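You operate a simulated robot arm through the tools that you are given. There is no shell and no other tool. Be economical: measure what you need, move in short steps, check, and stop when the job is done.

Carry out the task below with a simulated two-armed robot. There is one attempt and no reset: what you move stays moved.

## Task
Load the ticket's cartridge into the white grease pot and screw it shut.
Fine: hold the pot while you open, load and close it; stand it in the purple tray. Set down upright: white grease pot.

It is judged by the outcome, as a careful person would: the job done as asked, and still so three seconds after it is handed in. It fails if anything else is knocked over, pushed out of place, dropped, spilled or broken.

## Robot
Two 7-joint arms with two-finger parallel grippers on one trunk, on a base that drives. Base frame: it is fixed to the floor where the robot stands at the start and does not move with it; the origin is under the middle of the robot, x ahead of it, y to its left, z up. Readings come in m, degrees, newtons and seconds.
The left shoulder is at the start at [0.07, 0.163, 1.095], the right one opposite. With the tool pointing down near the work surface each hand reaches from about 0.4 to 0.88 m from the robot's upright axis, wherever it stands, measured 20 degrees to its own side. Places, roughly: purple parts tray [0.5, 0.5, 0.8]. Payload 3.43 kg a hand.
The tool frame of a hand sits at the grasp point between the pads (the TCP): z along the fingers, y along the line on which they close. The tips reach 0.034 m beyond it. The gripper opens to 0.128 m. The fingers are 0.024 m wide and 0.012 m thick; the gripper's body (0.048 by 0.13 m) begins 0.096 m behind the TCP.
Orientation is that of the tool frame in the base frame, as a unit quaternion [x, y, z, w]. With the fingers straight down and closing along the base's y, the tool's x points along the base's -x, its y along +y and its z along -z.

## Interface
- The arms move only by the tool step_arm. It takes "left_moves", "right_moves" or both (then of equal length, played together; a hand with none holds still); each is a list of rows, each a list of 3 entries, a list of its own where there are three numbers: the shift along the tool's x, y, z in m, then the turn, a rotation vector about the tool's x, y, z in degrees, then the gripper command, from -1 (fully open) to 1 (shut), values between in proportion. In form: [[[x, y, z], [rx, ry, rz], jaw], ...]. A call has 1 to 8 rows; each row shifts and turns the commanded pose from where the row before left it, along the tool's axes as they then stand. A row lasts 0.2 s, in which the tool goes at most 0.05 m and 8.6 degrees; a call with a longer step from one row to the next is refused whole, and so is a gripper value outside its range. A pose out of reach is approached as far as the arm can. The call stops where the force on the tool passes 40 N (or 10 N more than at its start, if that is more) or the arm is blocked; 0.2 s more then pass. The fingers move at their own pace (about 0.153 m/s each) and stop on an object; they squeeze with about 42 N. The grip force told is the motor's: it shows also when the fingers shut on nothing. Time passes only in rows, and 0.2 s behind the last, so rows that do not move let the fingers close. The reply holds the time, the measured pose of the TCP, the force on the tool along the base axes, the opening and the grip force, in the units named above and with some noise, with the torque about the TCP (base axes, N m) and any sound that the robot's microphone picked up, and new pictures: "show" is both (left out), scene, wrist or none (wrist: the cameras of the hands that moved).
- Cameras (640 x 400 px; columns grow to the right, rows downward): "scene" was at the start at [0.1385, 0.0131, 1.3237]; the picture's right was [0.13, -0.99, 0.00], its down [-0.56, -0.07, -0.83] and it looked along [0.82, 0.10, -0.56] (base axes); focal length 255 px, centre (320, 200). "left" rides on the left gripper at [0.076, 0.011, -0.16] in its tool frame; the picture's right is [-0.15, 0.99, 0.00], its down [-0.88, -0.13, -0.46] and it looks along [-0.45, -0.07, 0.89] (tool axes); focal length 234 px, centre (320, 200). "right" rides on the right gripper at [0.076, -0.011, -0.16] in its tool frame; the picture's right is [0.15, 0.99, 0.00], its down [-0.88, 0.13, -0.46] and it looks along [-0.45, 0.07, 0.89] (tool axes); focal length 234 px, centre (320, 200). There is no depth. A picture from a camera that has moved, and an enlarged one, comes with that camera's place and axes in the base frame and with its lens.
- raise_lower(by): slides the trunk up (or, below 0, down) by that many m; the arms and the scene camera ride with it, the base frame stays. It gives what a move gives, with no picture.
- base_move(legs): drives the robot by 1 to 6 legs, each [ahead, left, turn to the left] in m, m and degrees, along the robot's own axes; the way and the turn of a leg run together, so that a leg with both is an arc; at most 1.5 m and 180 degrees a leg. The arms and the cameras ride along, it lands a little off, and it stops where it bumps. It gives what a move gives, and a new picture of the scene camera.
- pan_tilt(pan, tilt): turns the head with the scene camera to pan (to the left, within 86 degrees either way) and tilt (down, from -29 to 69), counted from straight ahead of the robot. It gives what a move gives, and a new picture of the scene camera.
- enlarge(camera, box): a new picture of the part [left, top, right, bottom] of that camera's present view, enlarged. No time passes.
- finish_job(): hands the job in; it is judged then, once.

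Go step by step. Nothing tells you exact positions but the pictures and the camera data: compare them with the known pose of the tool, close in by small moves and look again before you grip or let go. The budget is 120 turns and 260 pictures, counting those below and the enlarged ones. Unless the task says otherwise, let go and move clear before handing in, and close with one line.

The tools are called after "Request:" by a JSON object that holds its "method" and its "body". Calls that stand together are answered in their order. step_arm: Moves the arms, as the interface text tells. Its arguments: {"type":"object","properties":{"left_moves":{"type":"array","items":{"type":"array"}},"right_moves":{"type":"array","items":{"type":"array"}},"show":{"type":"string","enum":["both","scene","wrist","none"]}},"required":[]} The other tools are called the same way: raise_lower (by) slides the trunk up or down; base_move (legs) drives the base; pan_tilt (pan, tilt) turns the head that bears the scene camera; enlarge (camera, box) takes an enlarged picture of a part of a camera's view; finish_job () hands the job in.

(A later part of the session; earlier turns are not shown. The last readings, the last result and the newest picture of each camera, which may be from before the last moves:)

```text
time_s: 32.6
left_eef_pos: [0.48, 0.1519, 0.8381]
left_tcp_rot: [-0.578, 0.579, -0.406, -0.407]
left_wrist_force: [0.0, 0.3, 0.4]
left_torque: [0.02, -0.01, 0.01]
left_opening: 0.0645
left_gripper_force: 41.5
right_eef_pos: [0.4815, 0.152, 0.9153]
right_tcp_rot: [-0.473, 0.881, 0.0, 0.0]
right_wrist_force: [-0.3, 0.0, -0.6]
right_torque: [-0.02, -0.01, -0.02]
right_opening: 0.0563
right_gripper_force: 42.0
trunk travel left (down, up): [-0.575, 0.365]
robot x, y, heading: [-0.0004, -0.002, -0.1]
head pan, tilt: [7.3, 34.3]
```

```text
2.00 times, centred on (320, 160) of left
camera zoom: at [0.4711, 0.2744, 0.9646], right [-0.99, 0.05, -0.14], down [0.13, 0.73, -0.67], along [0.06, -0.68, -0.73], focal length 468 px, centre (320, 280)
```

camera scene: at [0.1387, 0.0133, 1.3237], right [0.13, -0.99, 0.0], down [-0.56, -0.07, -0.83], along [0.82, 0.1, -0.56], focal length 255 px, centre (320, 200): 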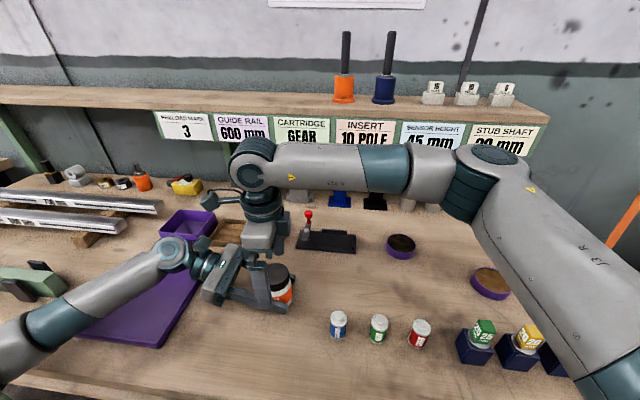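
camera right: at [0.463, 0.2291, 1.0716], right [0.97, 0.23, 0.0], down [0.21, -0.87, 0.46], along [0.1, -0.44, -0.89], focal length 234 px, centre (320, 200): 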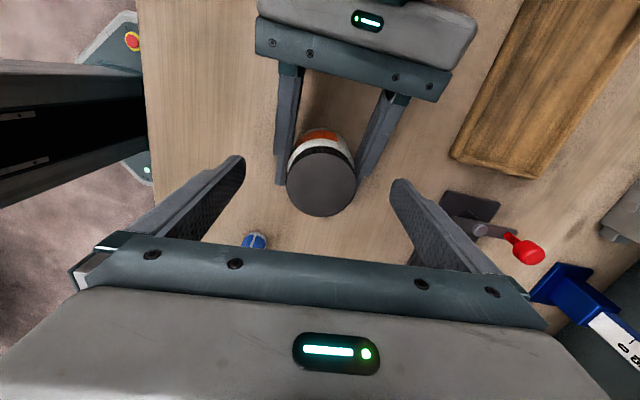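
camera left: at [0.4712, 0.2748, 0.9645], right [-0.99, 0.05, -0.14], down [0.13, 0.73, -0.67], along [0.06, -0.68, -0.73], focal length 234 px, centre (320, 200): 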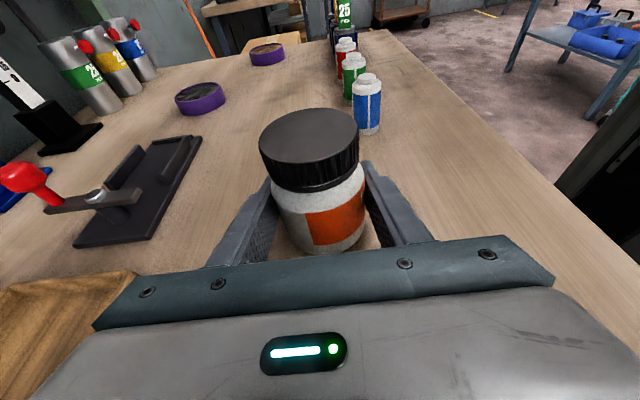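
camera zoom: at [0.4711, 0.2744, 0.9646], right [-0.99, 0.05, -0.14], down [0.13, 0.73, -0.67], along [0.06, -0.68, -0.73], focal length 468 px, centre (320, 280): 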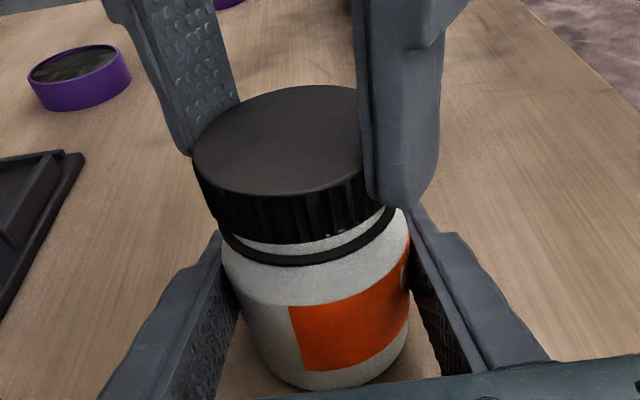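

The forces dropped to zero, so the lid is free. I'll lift it gently.

Request:
{"method": "step_arm", "body": {"right_moves": [[[0, 0, -0.003], [0, 0, 0], 1], [[0, 0, -0.008], [0, 0, 0], 1], [[0, 0, -0.02], [0, 0, 0], 1], [[0, 0, -0.02], [0, 0, 0], 1], [[0, 0, -0.03], [0, 0, 0], 1]], "show": "both"}}

Request:
{"method": "enlarge", "body": {"camera": "left", "box": [200, 60, 440, 260]}}

```text
time_s: 33.8
left_eef_pos: [0.4804, 0.1517, 0.8389]
left_tcp_rot: [0.579, -0.579, 0.406, 0.406]
left_wrist_force: [-0.2, 0.0, 0.2]
left_torque: [-0.01, 0.01, 0.02]
left_opening: 0.0648
left_gripper_force: 42.0
right_eef_pos: [0.4808, 0.1525, 0.9976]
right_tcp_rot: [-0.472, 0.882, -0.001, 0.0]
right_wrist_force: [-0.6, -0.1, -0.3]
right_torque: [-0.02, 0.01, -0.01]
right_opening: 0.0562
right_gripper_force: 42.2
trunk travel left (down, up): [-0.575, 0.365]
robot x, y, heading: [0.0028, -0.0003, -0.1]
head pan, tilt: [7.3, 34.3]
camera scene: at [0.1379, 0.0133, 1.3237], right [0.13, -0.99, 0.0], down [-0.56, -0.07, -0.83], along [0.82, 0.1, -0.56], focal length 255 px, centre (320, 200)
camera right: at [0.4478, 0.083, 1.1586], right [-0.9, 0.43, 0.0], down [0.38, 0.81, 0.46], along [0.19, 0.41, -0.89], focal length 234 px, centre (320, 200)
```

scene: 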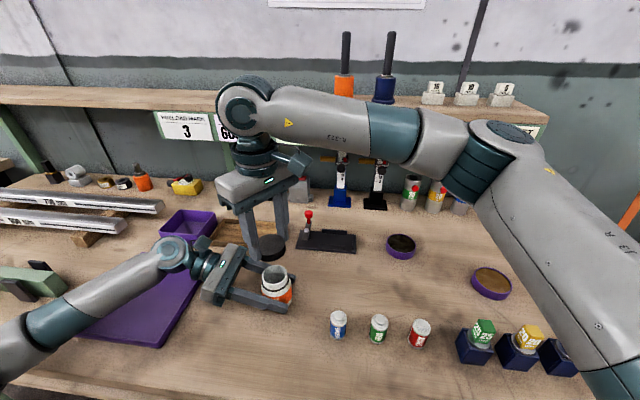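
right: 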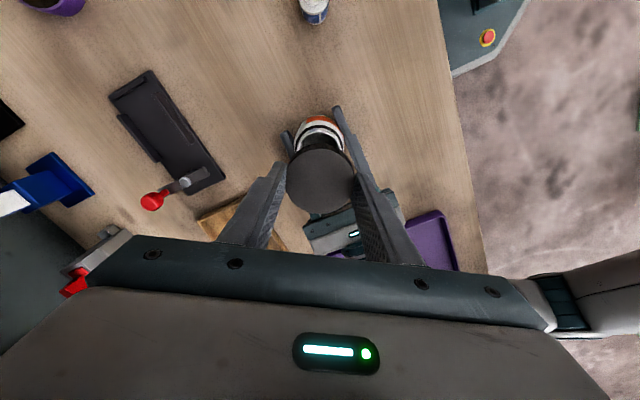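

```text
2.00 times, centred on (320, 160) of left
camera zoom: at [0.4706, 0.2746, 0.9648], right [-0.99, 0.05, -0.14], down [0.13, 0.73, -0.67], along [0.07, -0.68, -0.73], focal length 468 px, centre (320, 280)
```

zoom: 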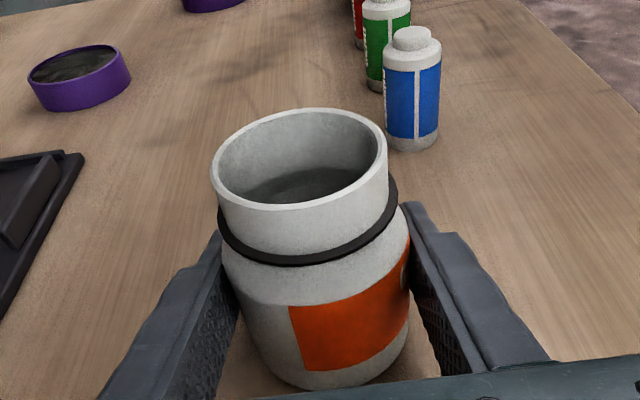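

The lid is off. I'll carry it to a clear spot at about (0.535, 0.0).

Request:
{"method": "step_arm", "body": {"right_moves": [[[0.0241, -0.0323, 0], [0, 0, 0], 1], [[0.0241, -0.0323, 0], [0, 0, 0], 1], [[0.0241, -0.0323, 0], [0, 0, 0], 1], [[0.0241, -0.0323, 0], [0, 0, 0], 1], [[0, 0, 0.04], [0, 0, 0], 1], [[0, 0, 0.04], [0, 0, 0], 1], [[0, 0, 0.03], [0, 0, 0], 1], [[0, 0, 0.025], [0, 0, 0], 1]], "show": "both"}}

```text
time_s: 35.6
left_eef_pos: [0.4811, 0.1514, 0.8367]
left_tcp_rot: [0.579, -0.579, 0.405, 0.406]
left_wrist_force: [0.5, -0.9, -0.4]
left_torque: [-0.02, -0.01, 0.02]
left_opening: 0.0646
left_gripper_force: 42.2
right_eef_pos: [0.534, 0.0006, 0.8614]
right_tcp_rot: [-0.471, 0.882, 0.0, 0.0]
right_wrist_force: [0.7, -0.2, -0.3]
right_torque: [-0.02, 0.02, 0.0]
right_opening: 0.0561
right_gripper_force: 42.1
trunk travel left (down, up): [-0.575, 0.365]
robot x, y, heading: [-0.0007, -0.0013, 0.2]
head pan, tilt: [7.3, 34.3]
camera scene: at [0.1388, 0.0129, 1.3237], right [0.13, -0.99, 0.0], down [-0.56, -0.07, -0.83], along [0.82, 0.1, -0.56], focal length 255 px, centre (320, 200)
camera right: at [0.5026, -0.0693, 1.0219], right [-0.9, 0.43, 0.0], down [0.38, 0.8, 0.46], along [0.19, 0.41, -0.89], focal length 234 px, centre (320, 200)
```

scene: 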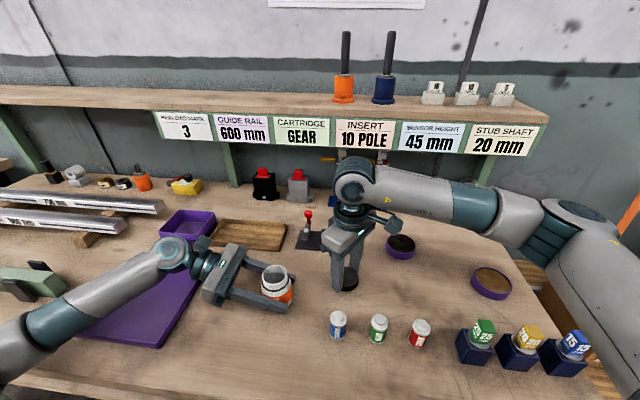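
right: 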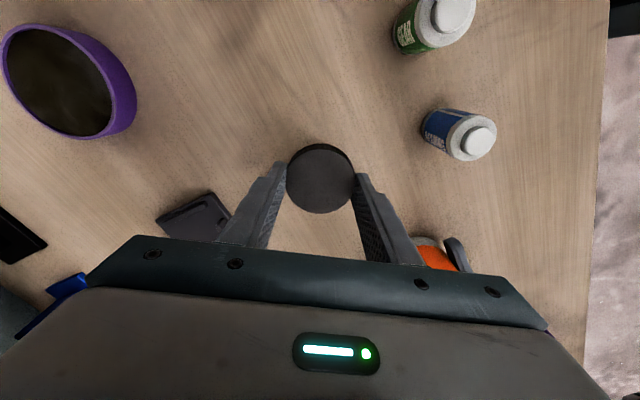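

Request:
{"method": "step_arm", "body": {"right_moves": [[[0, 0, 0.012], [0, 0, 0], 1], [[0, 0, 0.006], [0, 0, 0], 1], [[0, 0, 0.004], [0, 0, 0], 1], [[0, 0, 0.002], [0, 0, 0], 1], [[0, 0, 0.002], [0, 0, 0], 1]], "show": "none"}}

Request:
{"method": "enlarge", "body": {"camera": "scene", "box": [280, 200, 440, 340]}}

```text
time_s: 36.8
left_eef_pos: [0.4801, 0.1507, 0.8373]
left_tcp_rot: [-0.578, 0.58, -0.405, -0.407]
left_wrist_force: [0.2, -0.5, 0.3]
left_torque: [0.0, -0.02, 0.03]
left_opening: 0.0647
left_gripper_force: 41.8
right_eef_pos: [0.5355, 0.0004, 0.8369]
right_tcp_rot: [-0.472, 0.882, -0.001, 0.0]
right_wrist_force: [0.6, -1.1, 9.5]
right_torque: [-0.18, 0.11, 0.0]
right_opening: 0.0565
right_gripper_force: 42.1
trunk travel left (down, up): [-0.575, 0.365]
robot x, y, heading: [0.0031, -0.0011, 0.0]
head pan, tilt: [7.3, 34.3]
```

```text
2.86 times, centred on (360, 270) of scene
camera zoom: at [0.1378, 0.013, 1.324], right [0.13, -0.99, 0.0], down [-0.56, -0.07, -0.83], along [0.82, 0.1, -0.56], focal length 729 px, centre (206, 0)
```

zoom: 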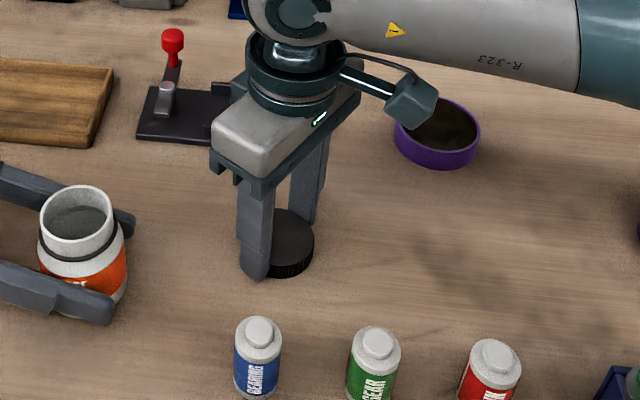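

The lid rests on the table. I'll release it, rise, and go over to the green cartridge.

Request:
{"method": "step_arm", "body": {"right_moves": [[[0, 0, 0], [0, 0, 0], -0.3], [[0, 0, 0], [0, 0, 0], -0.3], [[0, 0, -0.04], [0, 0, 0], -0.3], [[0, 0, -0.045], [0, 0, 0], -0.3], [[0, 0, -0.045], [0, 0, 0], -0.1], [[0.0396, 0.0191, 0], [0, 0, 0], -0.1], [[0.0396, 0.0191, 0], [0, 0, 0], -0.1], [[0.0396, 0.0191, 0], [0, 0, 0], -0.1]], "show": "both"}}

Request:
{"method": "enlarge", "body": {"camera": "left", "box": [200, 20, 440, 220]}}

```text
time_s: 38.6
left_eef_pos: [0.4814, 0.1511, 0.8378]
left_tcp_rot: [-0.579, 0.58, -0.404, -0.406]
left_wrist_force: [0.1, 0.1, -0.5]
left_torque: [0.01, -0.02, 0.01]
left_opening: 0.0641
left_gripper_force: 42.2
right_eef_pos: [0.4233, -0.0697, 0.9658]
right_tcp_rot: [-0.472, 0.882, 0.001, 0.001]
right_wrist_force: [-0.5, 0.1, -0.8]
right_torque: [0.02, -0.01, -0.02]
right_opening: 0.0707
right_gripper_force: 0.1
trunk travel left (down, up): [-0.575, 0.365]
robot x, y, heading: [0.0003, -0.0024, 0.0]
head pan, tilt: [7.3, 34.3]
camera scene: at [0.1379, 0.0123, 1.3238], right [0.13, -0.99, 0.0], down [-0.56, -0.07, -0.83], along [0.82, 0.11, -0.56], focal length 255 px, centre (320, 200)
camera right: at [0.3908, -0.1398, 1.1255], right [-0.9, 0.43, 0.0], down [0.38, 0.8, 0.46], along [0.2, 0.41, -0.89], focal length 234 px, centre (320, 200)
```

scene: 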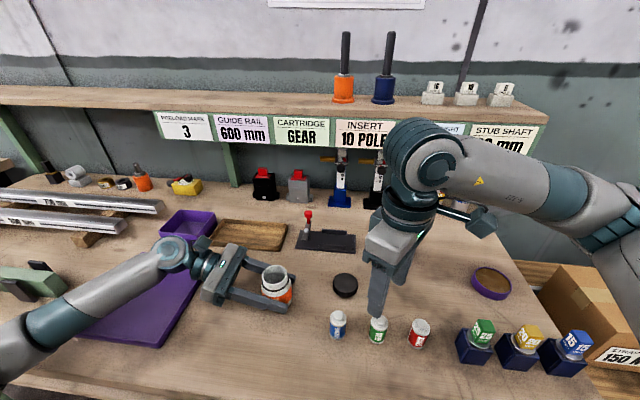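
right: 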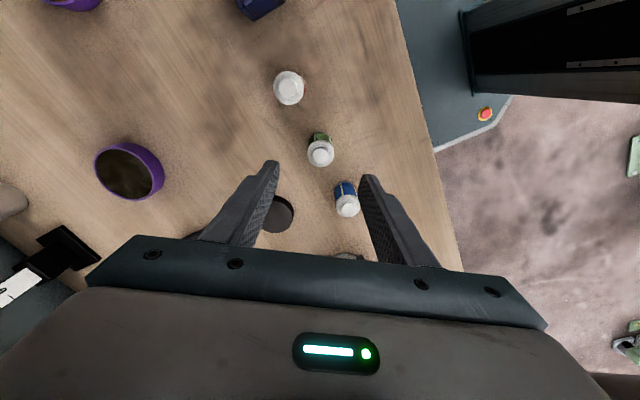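

```text
2.00 times, centred on (320, 120) of left
camera zoom: at [0.4705, 0.2738, 0.9651], right [-0.99, 0.05, -0.14], down [0.13, 0.73, -0.67], along [0.07, -0.68, -0.73], focal length 468 px, centre (320, 360)
```

zoom: 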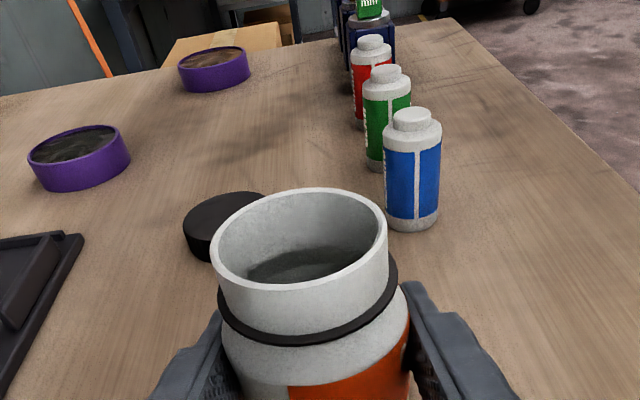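

Request:
{"method": "step_arm", "body": {"right_moves": [[[0, 0, 0.03], [0, 0, 0], -0.1], [[0, 0, 0.03], [0, 0, 0], -0.1], [[0, 0, 0.026], [0, 0, 0], -0.1]], "show": "wrist"}}

Request:
{"method": "enlarge", "body": {"camera": "scene", "box": [300, 260, 460, 360]}}

Request:
{"method": "enlarge", "body": {"camera": "left", "box": [320, 20, 440, 120]}}

```text
time_s: 39.4
left_eef_pos: [0.4819, 0.1522, 0.8376]
left_tcp_rot: [-0.579, 0.579, -0.406, -0.406]
left_wrist_force: [0.8, 0.5, -0.7]
left_torque: [-0.02, 0.01, -0.03]
left_opening: 0.0645
left_gripper_force: 41.8
right_eef_pos: [0.4228, -0.0659, 0.8792]
right_tcp_rot: [-0.472, 0.881, 0.0, 0.0]
right_wrist_force: [0.5, -0.3, 0.6]
right_torque: [0.0, 0.0, -0.01]
right_opening: 0.0706
right_gripper_force: 0.1
trunk travel left (down, up): [-0.575, 0.365]
robot x, y, heading: [-0.001, 0.0033, 0.1]
head pan, tilt: [7.3, 34.3]
camera right: at [0.3903, -0.1374, 1.0392], right [-0.9, 0.43, 0.0], down [0.38, 0.8, 0.46], along [0.19, 0.41, -0.89], focal length 234 px, centre (320, 200)
```

right: 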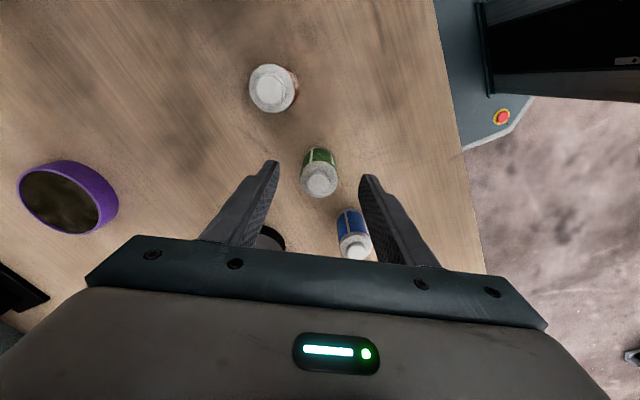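

```text
4.00 times, centred on (380, 310) of scene
camera zoom: at [0.1387, 0.0129, 1.3238], right [0.13, -0.99, 0.0], down [-0.56, -0.07, -0.83], along [0.82, 0.1, -0.56], focal length 1020 px, centre (80, -240)
```

zoom: 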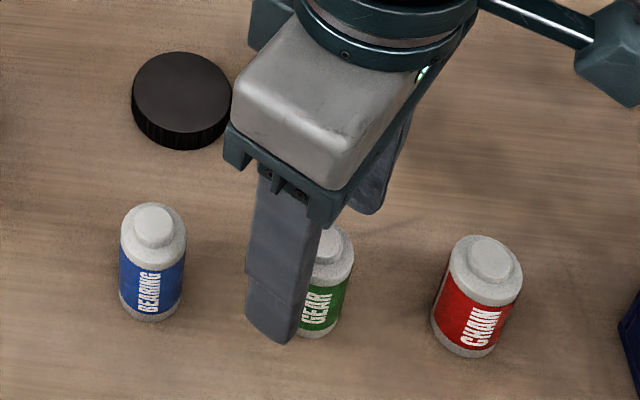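

```text
4.00 times, centred on (380, 70) of left
camera zoom: at [0.4712, 0.2743, 0.9647], right [-0.99, 0.05, -0.14], down [0.13, 0.73, -0.67], along [0.06, -0.68, -0.73], focal length 937 px, centre (80, 720)
```

zoom: 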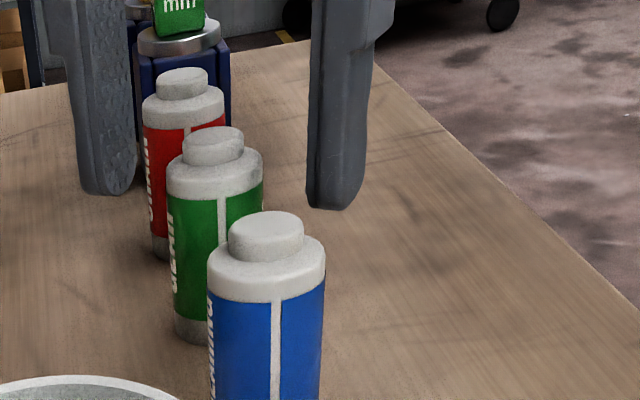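

Request:
{"method": "step_arm", "body": {"right_moves": [[[0.003, 0, 0.002], [0, 0, 0], -0.1], [[0, 0, 0], [0, 0, 0], 0.3], [[0, 0, 0], [0, 0, 0], 0.6], [[0, 0, 0], [0, 0, 0], 1], [[0, 0, 0], [0, 0, 0], 1]], "show": "wrist"}}

Request:
{"method": "enlarge", "body": {"camera": "left", "box": [320, 20, 440, 120]}}

```text
time_s: 40.6
left_eef_pos: [0.4818, 0.1521, 0.8372]
left_tcp_rot: [-0.579, 0.58, -0.405, -0.406]
left_wrist_force: [0.5, 0.1, 0.1]
left_torque: [0.02, 0.0, 0.01]
left_opening: 0.0646
left_gripper_force: 41.8
right_eef_pos: [0.4223, -0.0695, 0.8766]
right_tcp_rot: [-0.472, 0.882, 0.001, 0.0]
right_wrist_force: [-0.2, 0.7, 0.2]
right_torque: [-0.02, -0.01, -0.03]
right_opening: 0.03
right_gripper_force: 41.4
trunk travel left (down, up): [-0.575, 0.365]
robot x, y, heading: [0.0023, -0.0023, 0.1]
head pan, tilt: [7.3, 34.3]
camera right: at [0.3888, -0.1397, 1.0375], right [-0.9, 0.43, 0.0], down [0.38, 0.8, 0.46], along [0.19, 0.41, -0.89], focal length 234 px, centre (320, 200)
```

right: 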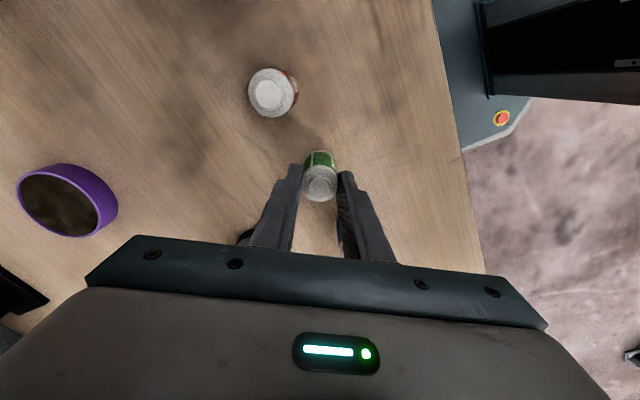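

```text
4.00 times, centred on (380, 70) of left
camera zoom: at [0.4711, 0.2744, 0.9646], right [-0.99, 0.05, -0.14], down [0.13, 0.73, -0.67], along [0.06, -0.68, -0.73], focal length 937 px, centre (80, 720)
```

zoom: 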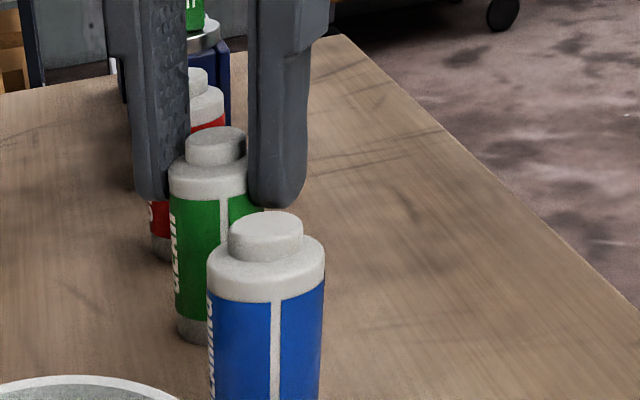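

The cartridge is gripped (0.030 m). I'll lift it and carry it over the pot's mouth.

Request:
{"method": "step_arm", "body": {"right_moves": [[[0, 0, -0.02], [0, 0, 0], 1], [[0, 0, -0.05], [0, 0, 0], 1], [[0, 0, -0.05], [0, 0, 0], 1], [[-0.0434, 0.0148, 0], [0, 0, 0], 1], [[-0.0434, 0.0148, 0], [0, 0, 0], 1], [[-0.0434, 0.0148, 0], [0, 0, 0], 1], [[-0.0434, 0.0148, 0], [0, 0, 0], 1], [[-0.0434, 0.0148, 0], [0, 0, 0], 1]], "show": "both"}}

Request:
{"method": "enlarge", "body": {"camera": "left", "box": [200, 20, 440, 220]}}

Request:
{"method": "enlarge", "body": {"camera": "scene", "box": [220, 200, 340, 320]}}

```text
time_s: 42.4
left_eef_pos: [0.482, 0.1515, 0.8389]
left_tcp_rot: [-0.578, 0.579, -0.406, -0.408]
left_wrist_force: [0.1, -0.2, -0.6]
left_torque: [0.08, -0.01, 0.0]
left_opening: 0.0645
left_gripper_force: 42.0
right_eef_pos: [0.4789, 0.1537, 0.9958]
right_tcp_rot: [-0.472, 0.881, -0.001, -0.001]
right_wrist_force: [0.0, 0.3, -0.3]
right_torque: [-0.02, 0.02, -0.03]
right_opening: 0.0299
right_gripper_force: 41.8
trunk travel left (down, up): [-0.575, 0.365]
robot x, y, heading: [0.0016, 0.0014, 0.3]
head pan, tilt: [7.3, 34.3]
camera scene: at [0.1383, 0.0149, 1.3237], right [0.13, -0.99, 0.0], down [-0.56, -0.07, -0.83], along [0.82, 0.1, -0.56], focal length 255 px, centre (320, 200)
camera right: at [0.4468, 0.0845, 1.1563], right [-0.9, 0.43, 0.0], down [0.38, 0.81, 0.45], along [0.2, 0.41, -0.89], focal length 234 px, centre (320, 200)
```

scene: 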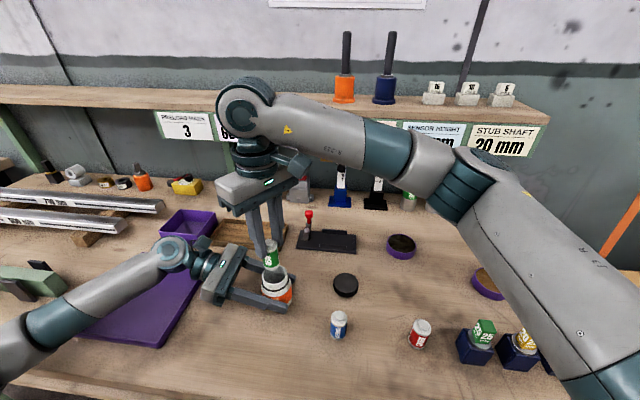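
right: 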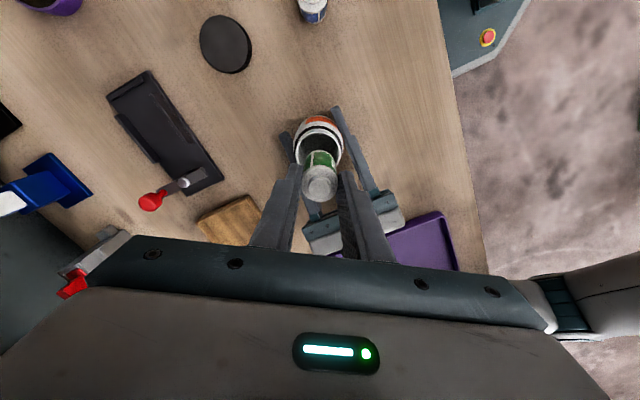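

```text
2.00 times, centred on (320, 120) of left
camera zoom: at [0.4709, 0.2756, 0.9644], right [-0.99, 0.05, -0.14], down [0.13, 0.73, -0.67], along [0.07, -0.68, -0.73], focal length 468 px, centre (320, 360)
```

zoom: 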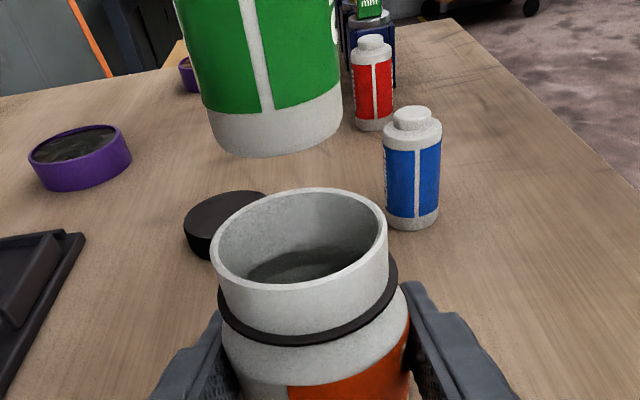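

```text
3.33 times, centred on (280, 260) of scene
camera zoom: at [0.1383, 0.0149, 1.3237], right [0.13, -0.99, 0.0], down [-0.56, -0.07, -0.83], along [0.82, 0.1, -0.56], focal length 850 px, centre (453, 0)
```

zoom: 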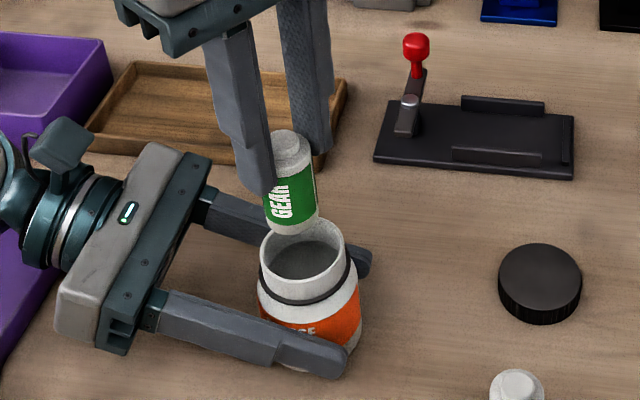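

Request:
{"method": "step_arm", "body": {"right_moves": [[[0, -0.001, 0.02], [0, 0, 0], 1], [[0, 0, 0.02], [0, 0, 0], 1], [[0, 0, 0.02], [0, 0, 0], 1], [[0, 0, 0.008], [0, 0, 0], 1]], "show": "none"}}

Request:
{"method": "enlarge", "body": {"camera": "left", "box": [200, 20, 440, 220]}}

Request:
{"method": "enlarge", "body": {"camera": "scene", "box": [220, 200, 340, 320]}}

```text
time_s: 43.4
left_eef_pos: [0.4813, 0.1523, 0.8376]
left_tcp_rot: [0.579, -0.579, 0.406, 0.407]
left_wrist_force: [-0.1, -1.0, -0.4]
left_torque: [0.0, -0.03, -0.03]
left_opening: 0.0645
left_gripper_force: 41.8
right_eef_pos: [0.4802, 0.1524, 0.929]
right_tcp_rot: [-0.471, 0.882, 0.0, 0.0]
right_wrist_force: [0.1, 0.2, -0.2]
right_torque: [0.01, 0.01, 0.01]
right_opening: 0.0299
right_gripper_force: 41.2
trunk travel left (down, up): [-0.575, 0.365]
robot x, y, heading: [-0.0005, 0.0001, -0.2]
head pan, tilt: [7.3, 34.3]
```

```text
2.00 times, centred on (320, 120) of left
camera zoom: at [0.4711, 0.2745, 0.9646], right [-0.99, 0.05, -0.14], down [0.13, 0.73, -0.67], along [0.06, -0.68, -0.73], focal length 468 px, centre (320, 360)
```

zoom: 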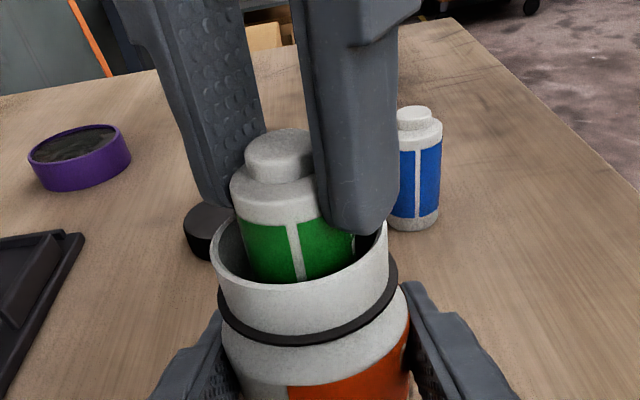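

```text
3.33 times, centred on (280, 260) of scene
camera zoom: at [0.1386, 0.0132, 1.3237], right [0.13, -0.99, 0.0], down [-0.56, -0.07, -0.83], along [0.82, 0.1, -0.56], focal length 850 px, centre (453, 0)
```

zoom: 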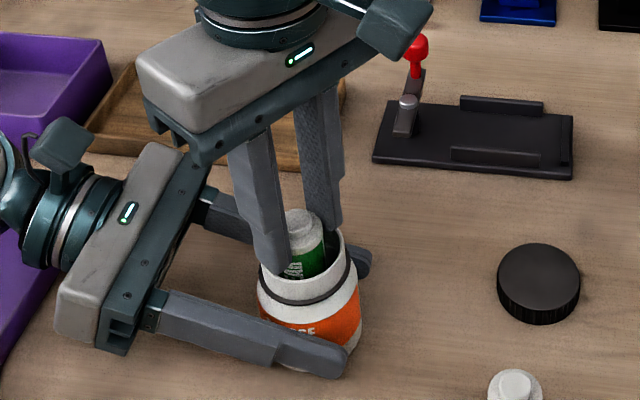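

The cartridge is inside the mouth. I'll lower a few millimetres more and release it.

Request:
{"method": "step_arm", "body": {"right_moves": [[[0, 0, 0.003], [0, 0, 0], 1], [[0, 0, 0.003], [0, 0, 0], 1], [[0, 0, 0], [0, 0, 0], 1]], "show": "none"}}

Request:
{"method": "enlarge", "body": {"camera": "left", "box": [200, 20, 440, 220]}}

```text
time_s: 44.2
left_eef_pos: [0.4802, 0.1512, 0.838]
left_tcp_rot: [-0.578, 0.58, -0.405, -0.407]
left_wrist_force: [0.7, -0.2, 0.2]
left_torque: [0.02, -0.01, -0.01]
left_opening: 0.0646
left_gripper_force: 42.2
right_eef_pos: [0.4801, 0.1541, 0.9248]
right_tcp_rot: [-0.472, 0.881, 0.0, 0.001]
right_wrist_force: [0.4, 1.2, 0.4]
right_torque: [-0.01, 0.01, 0.01]
right_opening: 0.03
right_gripper_force: 42.0
trunk travel left (down, up): [-0.575, 0.365]
robot x, y, heading: [0.0004, 0.0004, -0.3]
head pan, tilt: [7.3, 34.3]
```

```text
2.00 times, centred on (320, 120) of left
camera zoom: at [0.4711, 0.2745, 0.9646], right [-0.99, 0.05, -0.14], down [0.13, 0.73, -0.67], along [0.06, -0.68, -0.73], focal length 468 px, centre (320, 360)
```

zoom: 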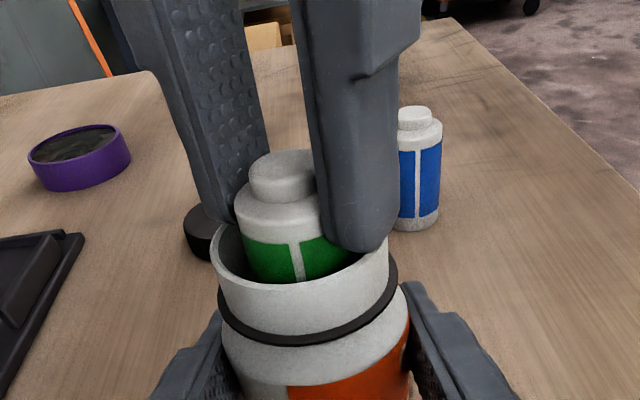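

Request:
{"method": "step_arm", "body": {"right_moves": [[[0, 0, 0.002], [0, 0, 0], 1], [[0, 0, 0], [0, 0, 0], 0.2], [[0, 0, 0], [0, 0, 0], 0.0], [[0, 0, 0], [0, 0, 0], 0.0], [[0, 0, -0.04], [0, 0, 0], 0.0], [[0, 0, -0.05], [0, 0, 0], 0.0]], "show": "none"}}

Request:
{"method": "enlarge", "body": {"camera": "left", "box": [200, 20, 440, 220]}}

Request:
{"method": "enlarge", "body": {"camera": "scene", "box": [220, 200, 340, 320]}}

```text
time_s: 45.6
left_eef_pos: [0.4806, 0.1517, 0.8372]
left_tcp_rot: [-0.579, 0.579, -0.405, -0.406]
left_wrist_force: [0.1, 0.6, -1.6]
left_torque: [0.02, -0.02, 0.03]
left_opening: 0.0646
left_gripper_force: 42.7
right_eef_pos: [0.4793, 0.1538, 1.0138]
right_tcp_rot: [-0.473, 0.881, 0.0, 0.0]
right_wrist_force: [0.5, -0.6, 0.5]
right_torque: [-0.03, -0.03, -0.03]
right_opening: 0.0642
right_gripper_force: 0.0
trunk travel left (down, up): [-0.575, 0.365]
robot x, y, heading: [-0.0033, 0.0009, -0.3]
head pan, tilt: [7.3, 34.3]
```

```text
2.00 times, centred on (320, 120) of left
camera zoom: at [0.4704, 0.2747, 0.9647], right [-0.99, 0.05, -0.14], down [0.13, 0.73, -0.67], along [0.07, -0.68, -0.73], focal length 468 px, centre (320, 360)
```

zoom: 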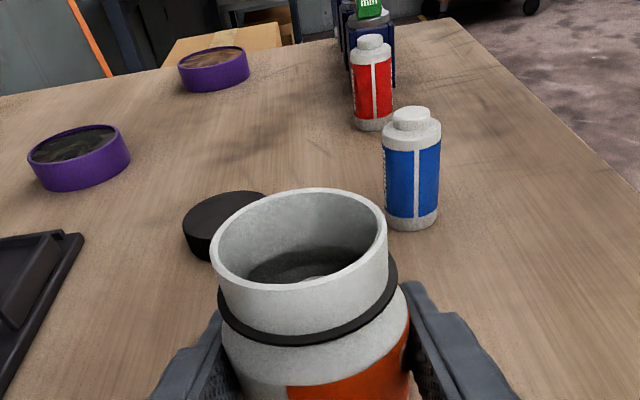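

```text
3.33 times, centred on (280, 260) of scene
camera zoom: at [0.1376, 0.0135, 1.3237], right [0.13, -0.99, 0.0], down [-0.56, -0.07, -0.83], along [0.82, 0.1, -0.56], focal length 850 px, centre (453, 0)
```

zoom: 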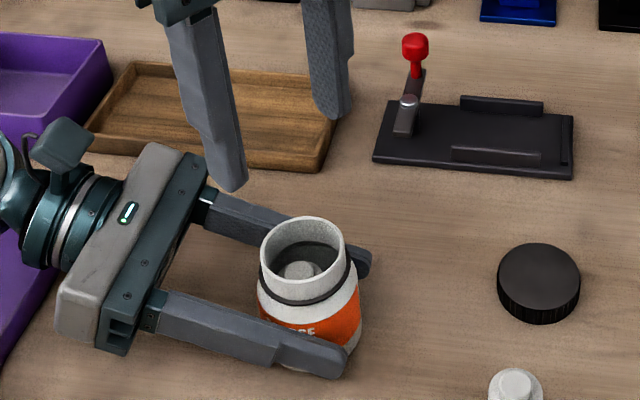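

The cartridge is in. Next I'll fetch the lid.

Request:
{"method": "step_arm", "body": {"right_moves": [[[0.0242, -0.0329, 0], [0, 0, 0], -0.3], [[0.0242, -0.0329, 0], [0, 0, 0], -0.3], [[0.0242, -0.0329, 0], [0, 0, 0], -0.3], [[0.0242, -0.0329, 0], [0, 0, 0], -0.3], [[0, 0, 0.035], [0, 0, -8.5], -0.3], [[0, 0, 0.035], [0, 0, -8.5], -0.3], [[0, 0, 0.035], [0, 0, -8.5], -0.3]], "show": "both"}}

```text
time_s: 47.2
left_eef_pos: [0.4825, 0.1519, 0.8363]
left_tcp_rot: [-0.579, 0.579, -0.405, -0.407]
left_wrist_force: [0.0, -0.3, -0.6]
left_torque: [0.01, 0.01, 0.0]
left_opening: 0.0646
left_gripper_force: 41.7
right_eef_pos: [0.5351, -0.0008, 0.9183]
right_tcp_rot: [-0.637, 0.771, 0.0, 0.0]
right_wrist_force: [0.4, -0.2, 0.2]
right_torque: [0.0, -0.02, 0.0]
right_opening: 0.0832
right_gripper_force: 0.1
right hand out of reach, approached as far as the arm can: row 7
trunk travel left (down, up): [-0.575, 0.365]
robot x, y, heading: [-0.0028, 0.0018, 0.1]
head pan, tilt: [7.3, 34.3]
camera scene: at [0.1385, 0.0134, 1.3238], right [0.13, -0.99, 0.0], down [-0.56, -0.07, -0.83], along [0.82, 0.1, -0.56], focal length 255 px, centre (320, 200)
camera right: at [0.5323, -0.0787, 1.079], right [-1.0, 0.04, 0.0], down [0.04, 0.89, 0.46], along [0.02, 0.46, -0.89], focal length 234 px, centre (320, 200)
```

scene: 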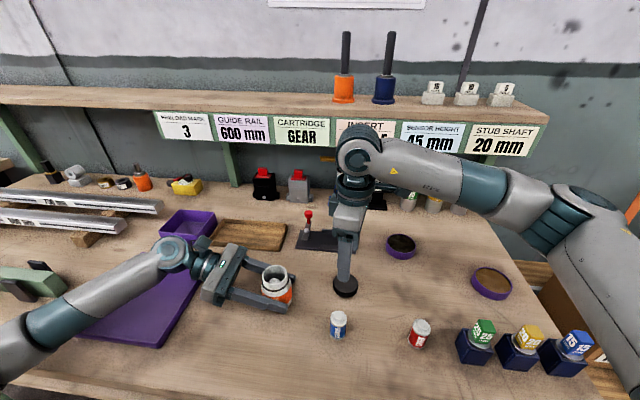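
right: 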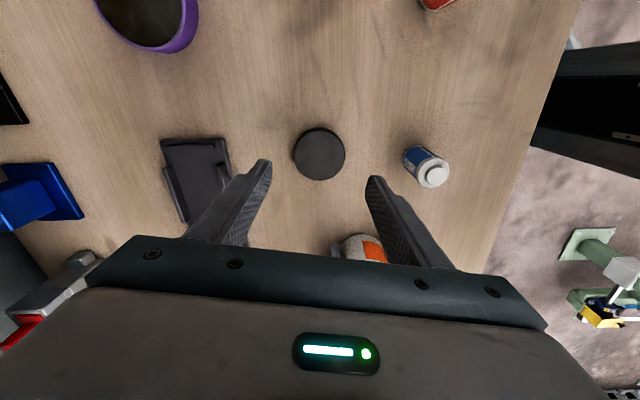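

Request:
{"method": "step_arm", "body": {"right_moves": [[[0, 0, 0.03], [0, 0, 4], -0.3], [[0, 0, 0.03], [0, 0, 0], -0.3], [[0, 0, 0.018], [0, 0, 0], -0.3], [[0, 0, 0], [0, 0, 0], 0.3], [[0, 0, 0], [0, 0, 0], 1], [[0, 0, 0], [0, 0, 0], 1]], "show": "wrist"}}

Request:
{"method": "enlarge", "body": {"camera": "scene", "box": [280, 220, 420, 320]}}

```text
time_s: 48.6
left_eef_pos: [0.4807, 0.1512, 0.8379]
left_tcp_rot: [-0.579, 0.579, -0.405, -0.407]
left_wrist_force: [-0.4, 0.7, -0.2]
left_torque: [0.01, 0.01, 0.02]
left_opening: 0.0646
left_gripper_force: 41.6
right_eef_pos: [0.5363, -0.0029, 0.84]
right_tcp_rot: [-0.628, 0.778, -0.001, 0.0]
right_wrist_force: [-0.1, -0.2, 0.4]
right_torque: [0.0, 0.0, 0.01]
right_opening: 0.0562
right_gripper_force: 42.2
trunk travel left (down, up): [-0.575, 0.365]
robot x, y, heading: [0.0003, -0.0038, 0.0]
head pan, tilt: [7.3, 34.3]
camera right: at [0.5324, -0.0792, 1.0], right [-1.0, 0.07, 0.0], down [0.06, 0.89, 0.46], along [0.03, 0.45, -0.89], focal length 234 px, centre (320, 200)
```

right: 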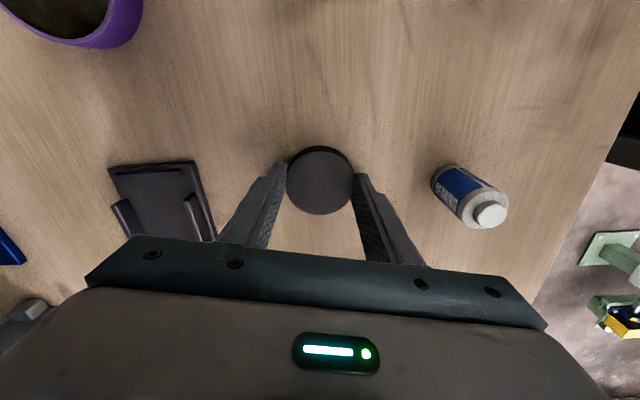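

```text
4.00 times, centred on (350, 270) of scene
camera zoom: at [0.1385, 0.0131, 1.3237], right [0.13, -0.99, 0.0], down [-0.56, -0.07, -0.83], along [0.82, 0.1, -0.56], focal length 1020 px, centre (200, -80)
```

zoom: 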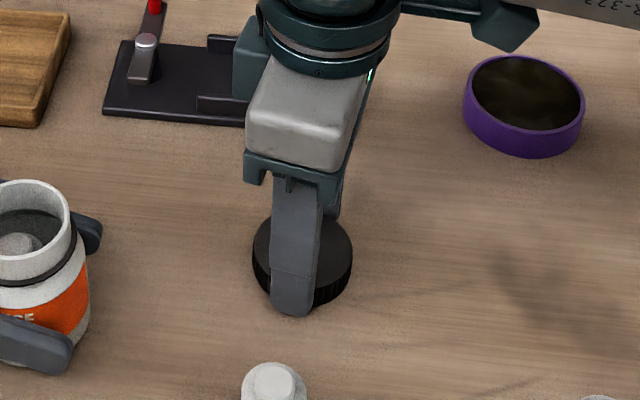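

Request:
{"method": "step_arm", "body": {"right_moves": [[[0, 0, -0.03], [0, 0, 0], 1], [[0, 0, -0.045], [0, 0, 0], 1], [[0, 0, -0.045], [0, 0, 0], 1], [[-0.0352, 0.0216, 0], [0, 0, 0], 1], [[-0.0352, 0.0216, 0], [0, 0, 0], 1], [[-0.0352, 0.0216, 0], [0, 0, 0], 1], [[-0.0352, 0.0216, 0], [0, 0, 0], 1]], "show": "wrist"}}

Request:
{"method": "enlarge", "body": {"camera": "left", "box": [200, 20, 440, 220]}}

Request:
{"method": "enlarge", "body": {"camera": "scene", "box": [220, 200, 340, 320]}}

```text
time_s: 50.2
left_eef_pos: [0.4817, 0.1522, 0.8382]
left_tcp_rot: [-0.578, 0.579, -0.406, -0.407]
left_wrist_force: [0.0, 1.9, 0.0]
left_torque: [0.05, 0.04, 0.0]
left_opening: 0.0644
left_gripper_force: 41.6
right_eef_pos: [0.48, 0.1531, 0.96]
right_tcp_rot: [-0.627, 0.779, -0.001, 0.0]
right_wrist_force: [0.1, 0.5, -0.5]
right_torque: [0.0, 0.03, 0.0]
right_opening: 0.0565
right_gripper_force: 42.4
trunk travel left (down, up): [-0.575, 0.365]
robot x, y, heading: [0.0005, 0.0, 0.1]
head pan, tilt: [7.3, 34.3]
camera right: at [0.4758, 0.0763, 1.1205], right [-1.0, 0.07, 0.0], down [0.06, 0.89, 0.45], along [0.03, 0.45, -0.89], focal length 234 px, centre (320, 200)
```

right: 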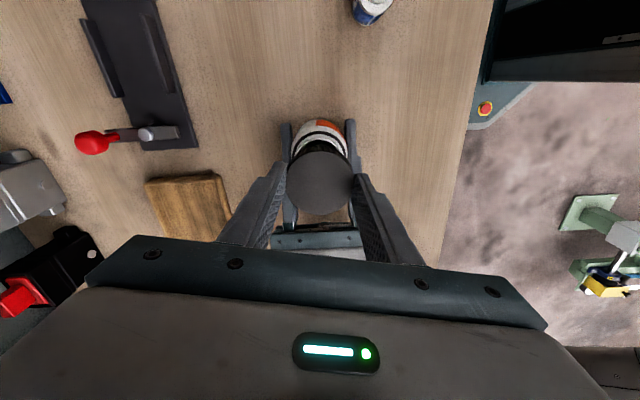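

```text
2.00 times, centred on (320, 120) of left
camera zoom: at [0.4708, 0.2755, 0.9645], right [-0.99, 0.05, -0.14], down [0.13, 0.73, -0.67], along [0.07, -0.68, -0.73], focal length 468 px, centre (320, 360)
```

zoom: 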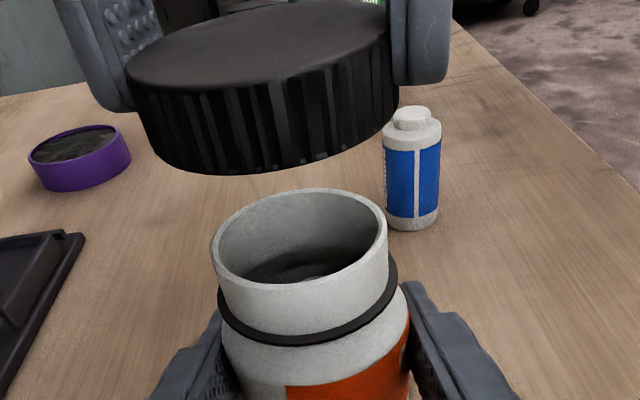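

```text
3.33 times, centred on (280, 260) of scene
camera zoom: at [0.138, 0.0147, 1.3237], right [0.13, -0.99, 0.0], down [-0.56, -0.07, -0.83], along [0.82, 0.1, -0.56], focal length 850 px, centre (453, 0)
```

zoom: 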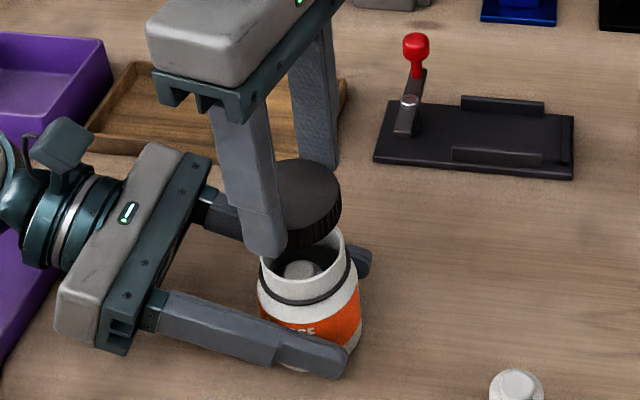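

The lid is over the mouth. I'll lower it until it makes light contact.

Request:
{"method": "step_arm", "body": {"right_moves": [[[0, -0.001, 0.02], [0, 0, 0], 1], [[0, 0, 0.014], [0, 0, 0], 1], [[0, 0, 0.003], [0, 0, 0], 1], [[0, 0, 0.002], [0, 0, 0], 1], [[0, 0, 0.002], [0, 0, 0], 1]], "show": "none"}}

Request:
{"method": "enlarge", "body": {"camera": "left", "box": [200, 20, 440, 220]}}

```text
time_s: 51.4
left_eef_pos: [0.4817, 0.1523, 0.8377]
left_tcp_rot: [-0.579, 0.579, -0.405, -0.406]
left_wrist_force: [11.9, 2.2, -12.0]
left_torque: [0.32, 0.35, 0.12]
left_opening: 0.0644
left_gripper_force: 41.8
right_eef_pos: [0.4807, 0.1533, 0.9211]
right_tcp_rot: [-0.628, 0.778, 0.001, 0.0]
right_wrist_force: [-6.2, -2.6, 34.5]
right_torque: [-0.72, 0.15, -0.02]
right_opening: 0.0566
right_gripper_force: 41.7
trunk travel left (down, up): [-0.575, 0.365]
robot x, y, heading: [0.0045, 0.0026, -0.1]
head pan, tilt: [7.3, 34.3]
```

```text
2.00 times, centred on (320, 120) of left
camera zoom: at [0.4706, 0.2743, 0.9648], right [-0.99, 0.05, -0.14], down [0.13, 0.73, -0.67], along [0.07, -0.68, -0.73], focal length 468 px, centre (320, 360)
```

zoom: 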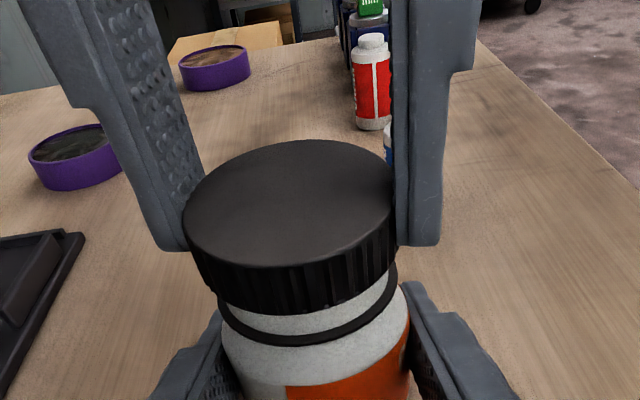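

Contact is only on the -y side, so the lid sits about 2 mm too far to +y. I'll raise, shift and lower again.

Request:
{"method": "step_arm", "body": {"right_moves": [[[0, 0, -0.004], [0, 0, 0], 1], [[0.0025, 0, 0], [0, 0, 0], 1], [[0, 0, 0.002], [0, 0, 0], 1], [[0, 0, 0.001], [0, 0, 0], 1]], "show": "none"}}

Request:
{"method": "enlarge", "body": {"camera": "left", "box": [200, 20, 440, 220]}}

```text
time_s: 52.4
left_eef_pos: [0.4807, 0.1515, 0.8364]
left_tcp_rot: [-0.578, 0.579, -0.406, -0.407]
left_wrist_force: [4.9, -1.7, -4.3]
left_torque: [0.16, 0.17, 0.01]
left_opening: 0.0642
left_gripper_force: 42.0
right_eef_pos: [0.483, 0.1494, 0.919]
right_tcp_rot: [-0.627, 0.779, -0.001, -0.001]
right_wrist_force: [-2.9, -0.1, 2.5]
right_torque: [0.19, 0.36, -0.03]
right_opening: 0.0563
right_gripper_force: 42.3
trunk travel left (down, up): [-0.575, 0.365]
robot x, y, heading: [-0.0006, 0.0013, -0.0]
head pan, tilt: [7.3, 34.3]
```

```text
2.00 times, centred on (320, 120) of left
camera zoom: at [0.4706, 0.2743, 0.9653], right [-0.99, 0.05, -0.14], down [0.13, 0.73, -0.67], along [0.07, -0.68, -0.73], focal length 468 px, centre (320, 360)
```

zoom: 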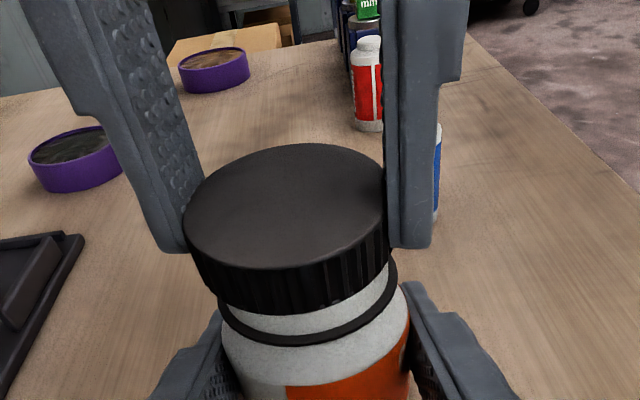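

Request:
{"method": "step_arm", "body": {"right_moves": [[[-0.0004, 0.002, -0.001], [0, 0, 0], 1], [[0, 0, 0.001], [0, 0, 0], 1], [[0, 0, 0.001], [0, 0, 0], 1]], "show": "none"}}

Request:
{"method": "enlarge", "body": {"camera": "left", "box": [200, 60, 440, 260]}}

```text
time_s: 53.2
left_eef_pos: [0.4807, 0.1515, 0.8372]
left_tcp_rot: [-0.578, 0.579, -0.405, -0.407]
left_wrist_force: [-3.5, 2.6, -0.8]
left_torque: [-0.22, -0.07, -0.05]
left_opening: 0.0642
left_gripper_force: 41.7
right_eef_pos: [0.4807, 0.1521, 0.919]
right_tcp_rot: [-0.628, 0.778, 0.0, 0.0]
right_wrist_force: [2.8, -3.6, 0.8]
right_torque: [-0.13, -0.08, 0.05]
right_opening: 0.0562
right_gripper_force: 42.4
trunk travel left (down, up): [-0.575, 0.365]
robot x, y, heading: [-0.0044, 0.0001, -0.3]
head pan, tilt: [7.3, 34.3]
```

```text
2.00 times, centred on (320, 160) of left
camera zoom: at [0.4708, 0.2744, 0.9647], right [-0.99, 0.05, -0.14], down [0.13, 0.73, -0.67], along [0.06, -0.68, -0.73], focal length 468 px, centre (320, 280)
```

zoom: 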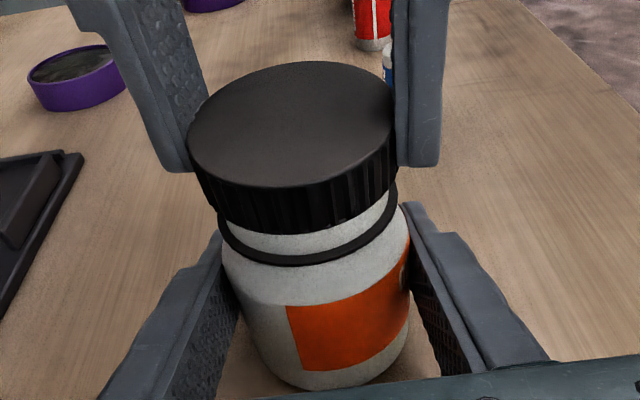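

Request:
{"method": "step_arm", "body": {"right_moves": [[[0, -0.0005, 0.001], [0, 0, 0], 1], [[0, 0, 0.001], [0, 0, 0], 1], [[0, 0, 0.001], [0, 0, 0], 1]], "show": "none"}}

Request:
{"method": "enlarge", "body": {"camera": "left", "box": [200, 60, 440, 260]}}

```text
time_s: 54.0
left_eef_pos: [0.4825, 0.1524, 0.8376]
left_tcp_rot: [-0.579, 0.58, -0.405, -0.406]
left_wrist_force: [-3.3, 8.2, -1.3]
left_torque: [-0.39, -0.09, 0.01]
left_opening: 0.0643
left_gripper_force: 42.1
right_eef_pos: [0.4804, 0.1513, 0.9157]
right_tcp_rot: [-0.628, 0.778, 0.0, 0.001]
right_wrist_force: [2.6, -8.4, 6.3]
right_torque: [-0.39, -0.13, -0.03]
right_opening: 0.0563
right_gripper_force: 41.6
trunk travel left (down, up): [-0.575, 0.365]
robot x, y, heading: [-0.0016, 0.0033, -0.1]
head pan, tilt: [7.3, 34.3]
```

```text
2.00 times, centred on (320, 160) of left
camera zoom: at [0.4708, 0.2744, 0.9648], right [-0.99, 0.05, -0.14], down [0.13, 0.73, -0.67], along [0.06, -0.68, -0.73], focal length 468 px, centre (320, 280)
```

zoom: 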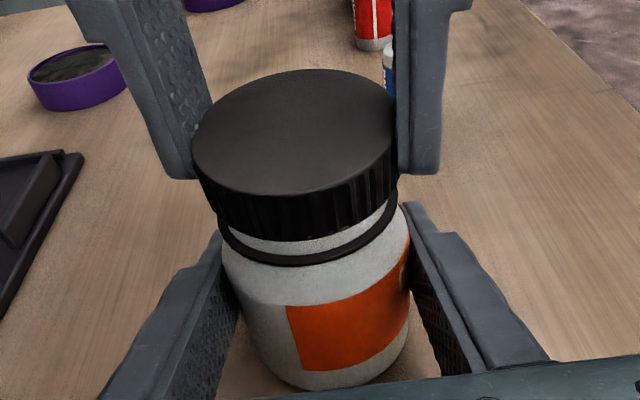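

The lid now sits over the neck with light contact. I'll start turning clockwise with a slight downward feed.

Request:
{"method": "step_arm", "body": {"right_moves": [[[0.001, 0, 0.0002], [0, 0, 6], 1], [[0, 0, 0.0002], [0, 0, 8.5], 1], [[0, 0, 0.0002], [0, 0, 8.5], 1], [[0, 0, 0.0002], [0, 0, 8.5], 1], [[0, 0, 0.0001], [0, 0, 8.5], 1], [[0, 0, 0.0001], [0, 0, 8.5], 1], [[0, 0, 0.0001], [0, 0, 8.5], 1], [[0, 0, 0.0001], [0, 0, 8.5], 1]], "show": "none"}}

Request:
{"method": "enlarge", "body": {"camera": "left", "box": [200, 60, 440, 260]}}

```text
time_s: 55.8
left_eef_pos: [0.4824, 0.1512, 0.8385]
left_tcp_rot: [0.579, -0.579, 0.406, 0.407]
left_wrist_force: [-0.1, 0.4, 0.3]
left_torque: [0.01, -0.01, 0.01]
left_opening: 0.0645
left_gripper_force: 42.0
right_eef_pos: [0.4809, 0.1516, 0.915]
right_tcp_rot: [-0.106, 0.994, 0.0, 0.0]
right_wrist_force: [-0.5, -0.7, 1.6]
right_torque: [-0.02, 0.0, -0.03]
right_opening: 0.0561
right_gripper_force: 41.9
trunk travel left (down, up): [-0.575, 0.365]
robot x, y, heading: [-0.0002, -0.0028, 0.0]
head pan, tilt: [7.3, 34.3]
```

```text
2.00 times, centred on (320, 160) of left
camera zoom: at [0.4712, 0.2745, 0.9647], right [-0.99, 0.05, -0.14], down [0.13, 0.73, -0.67], along [0.07, -0.68, -0.73], focal length 468 px, centre (320, 280)
```

zoom: 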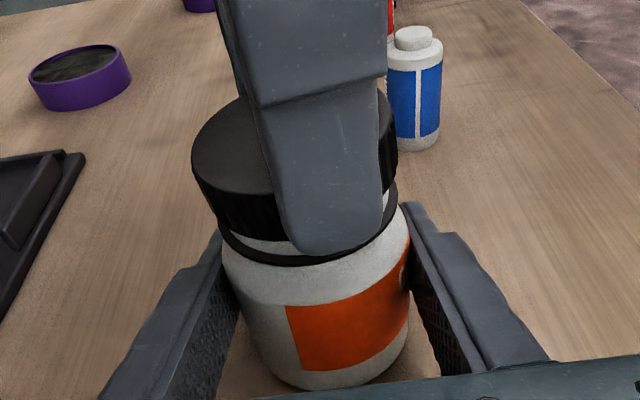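

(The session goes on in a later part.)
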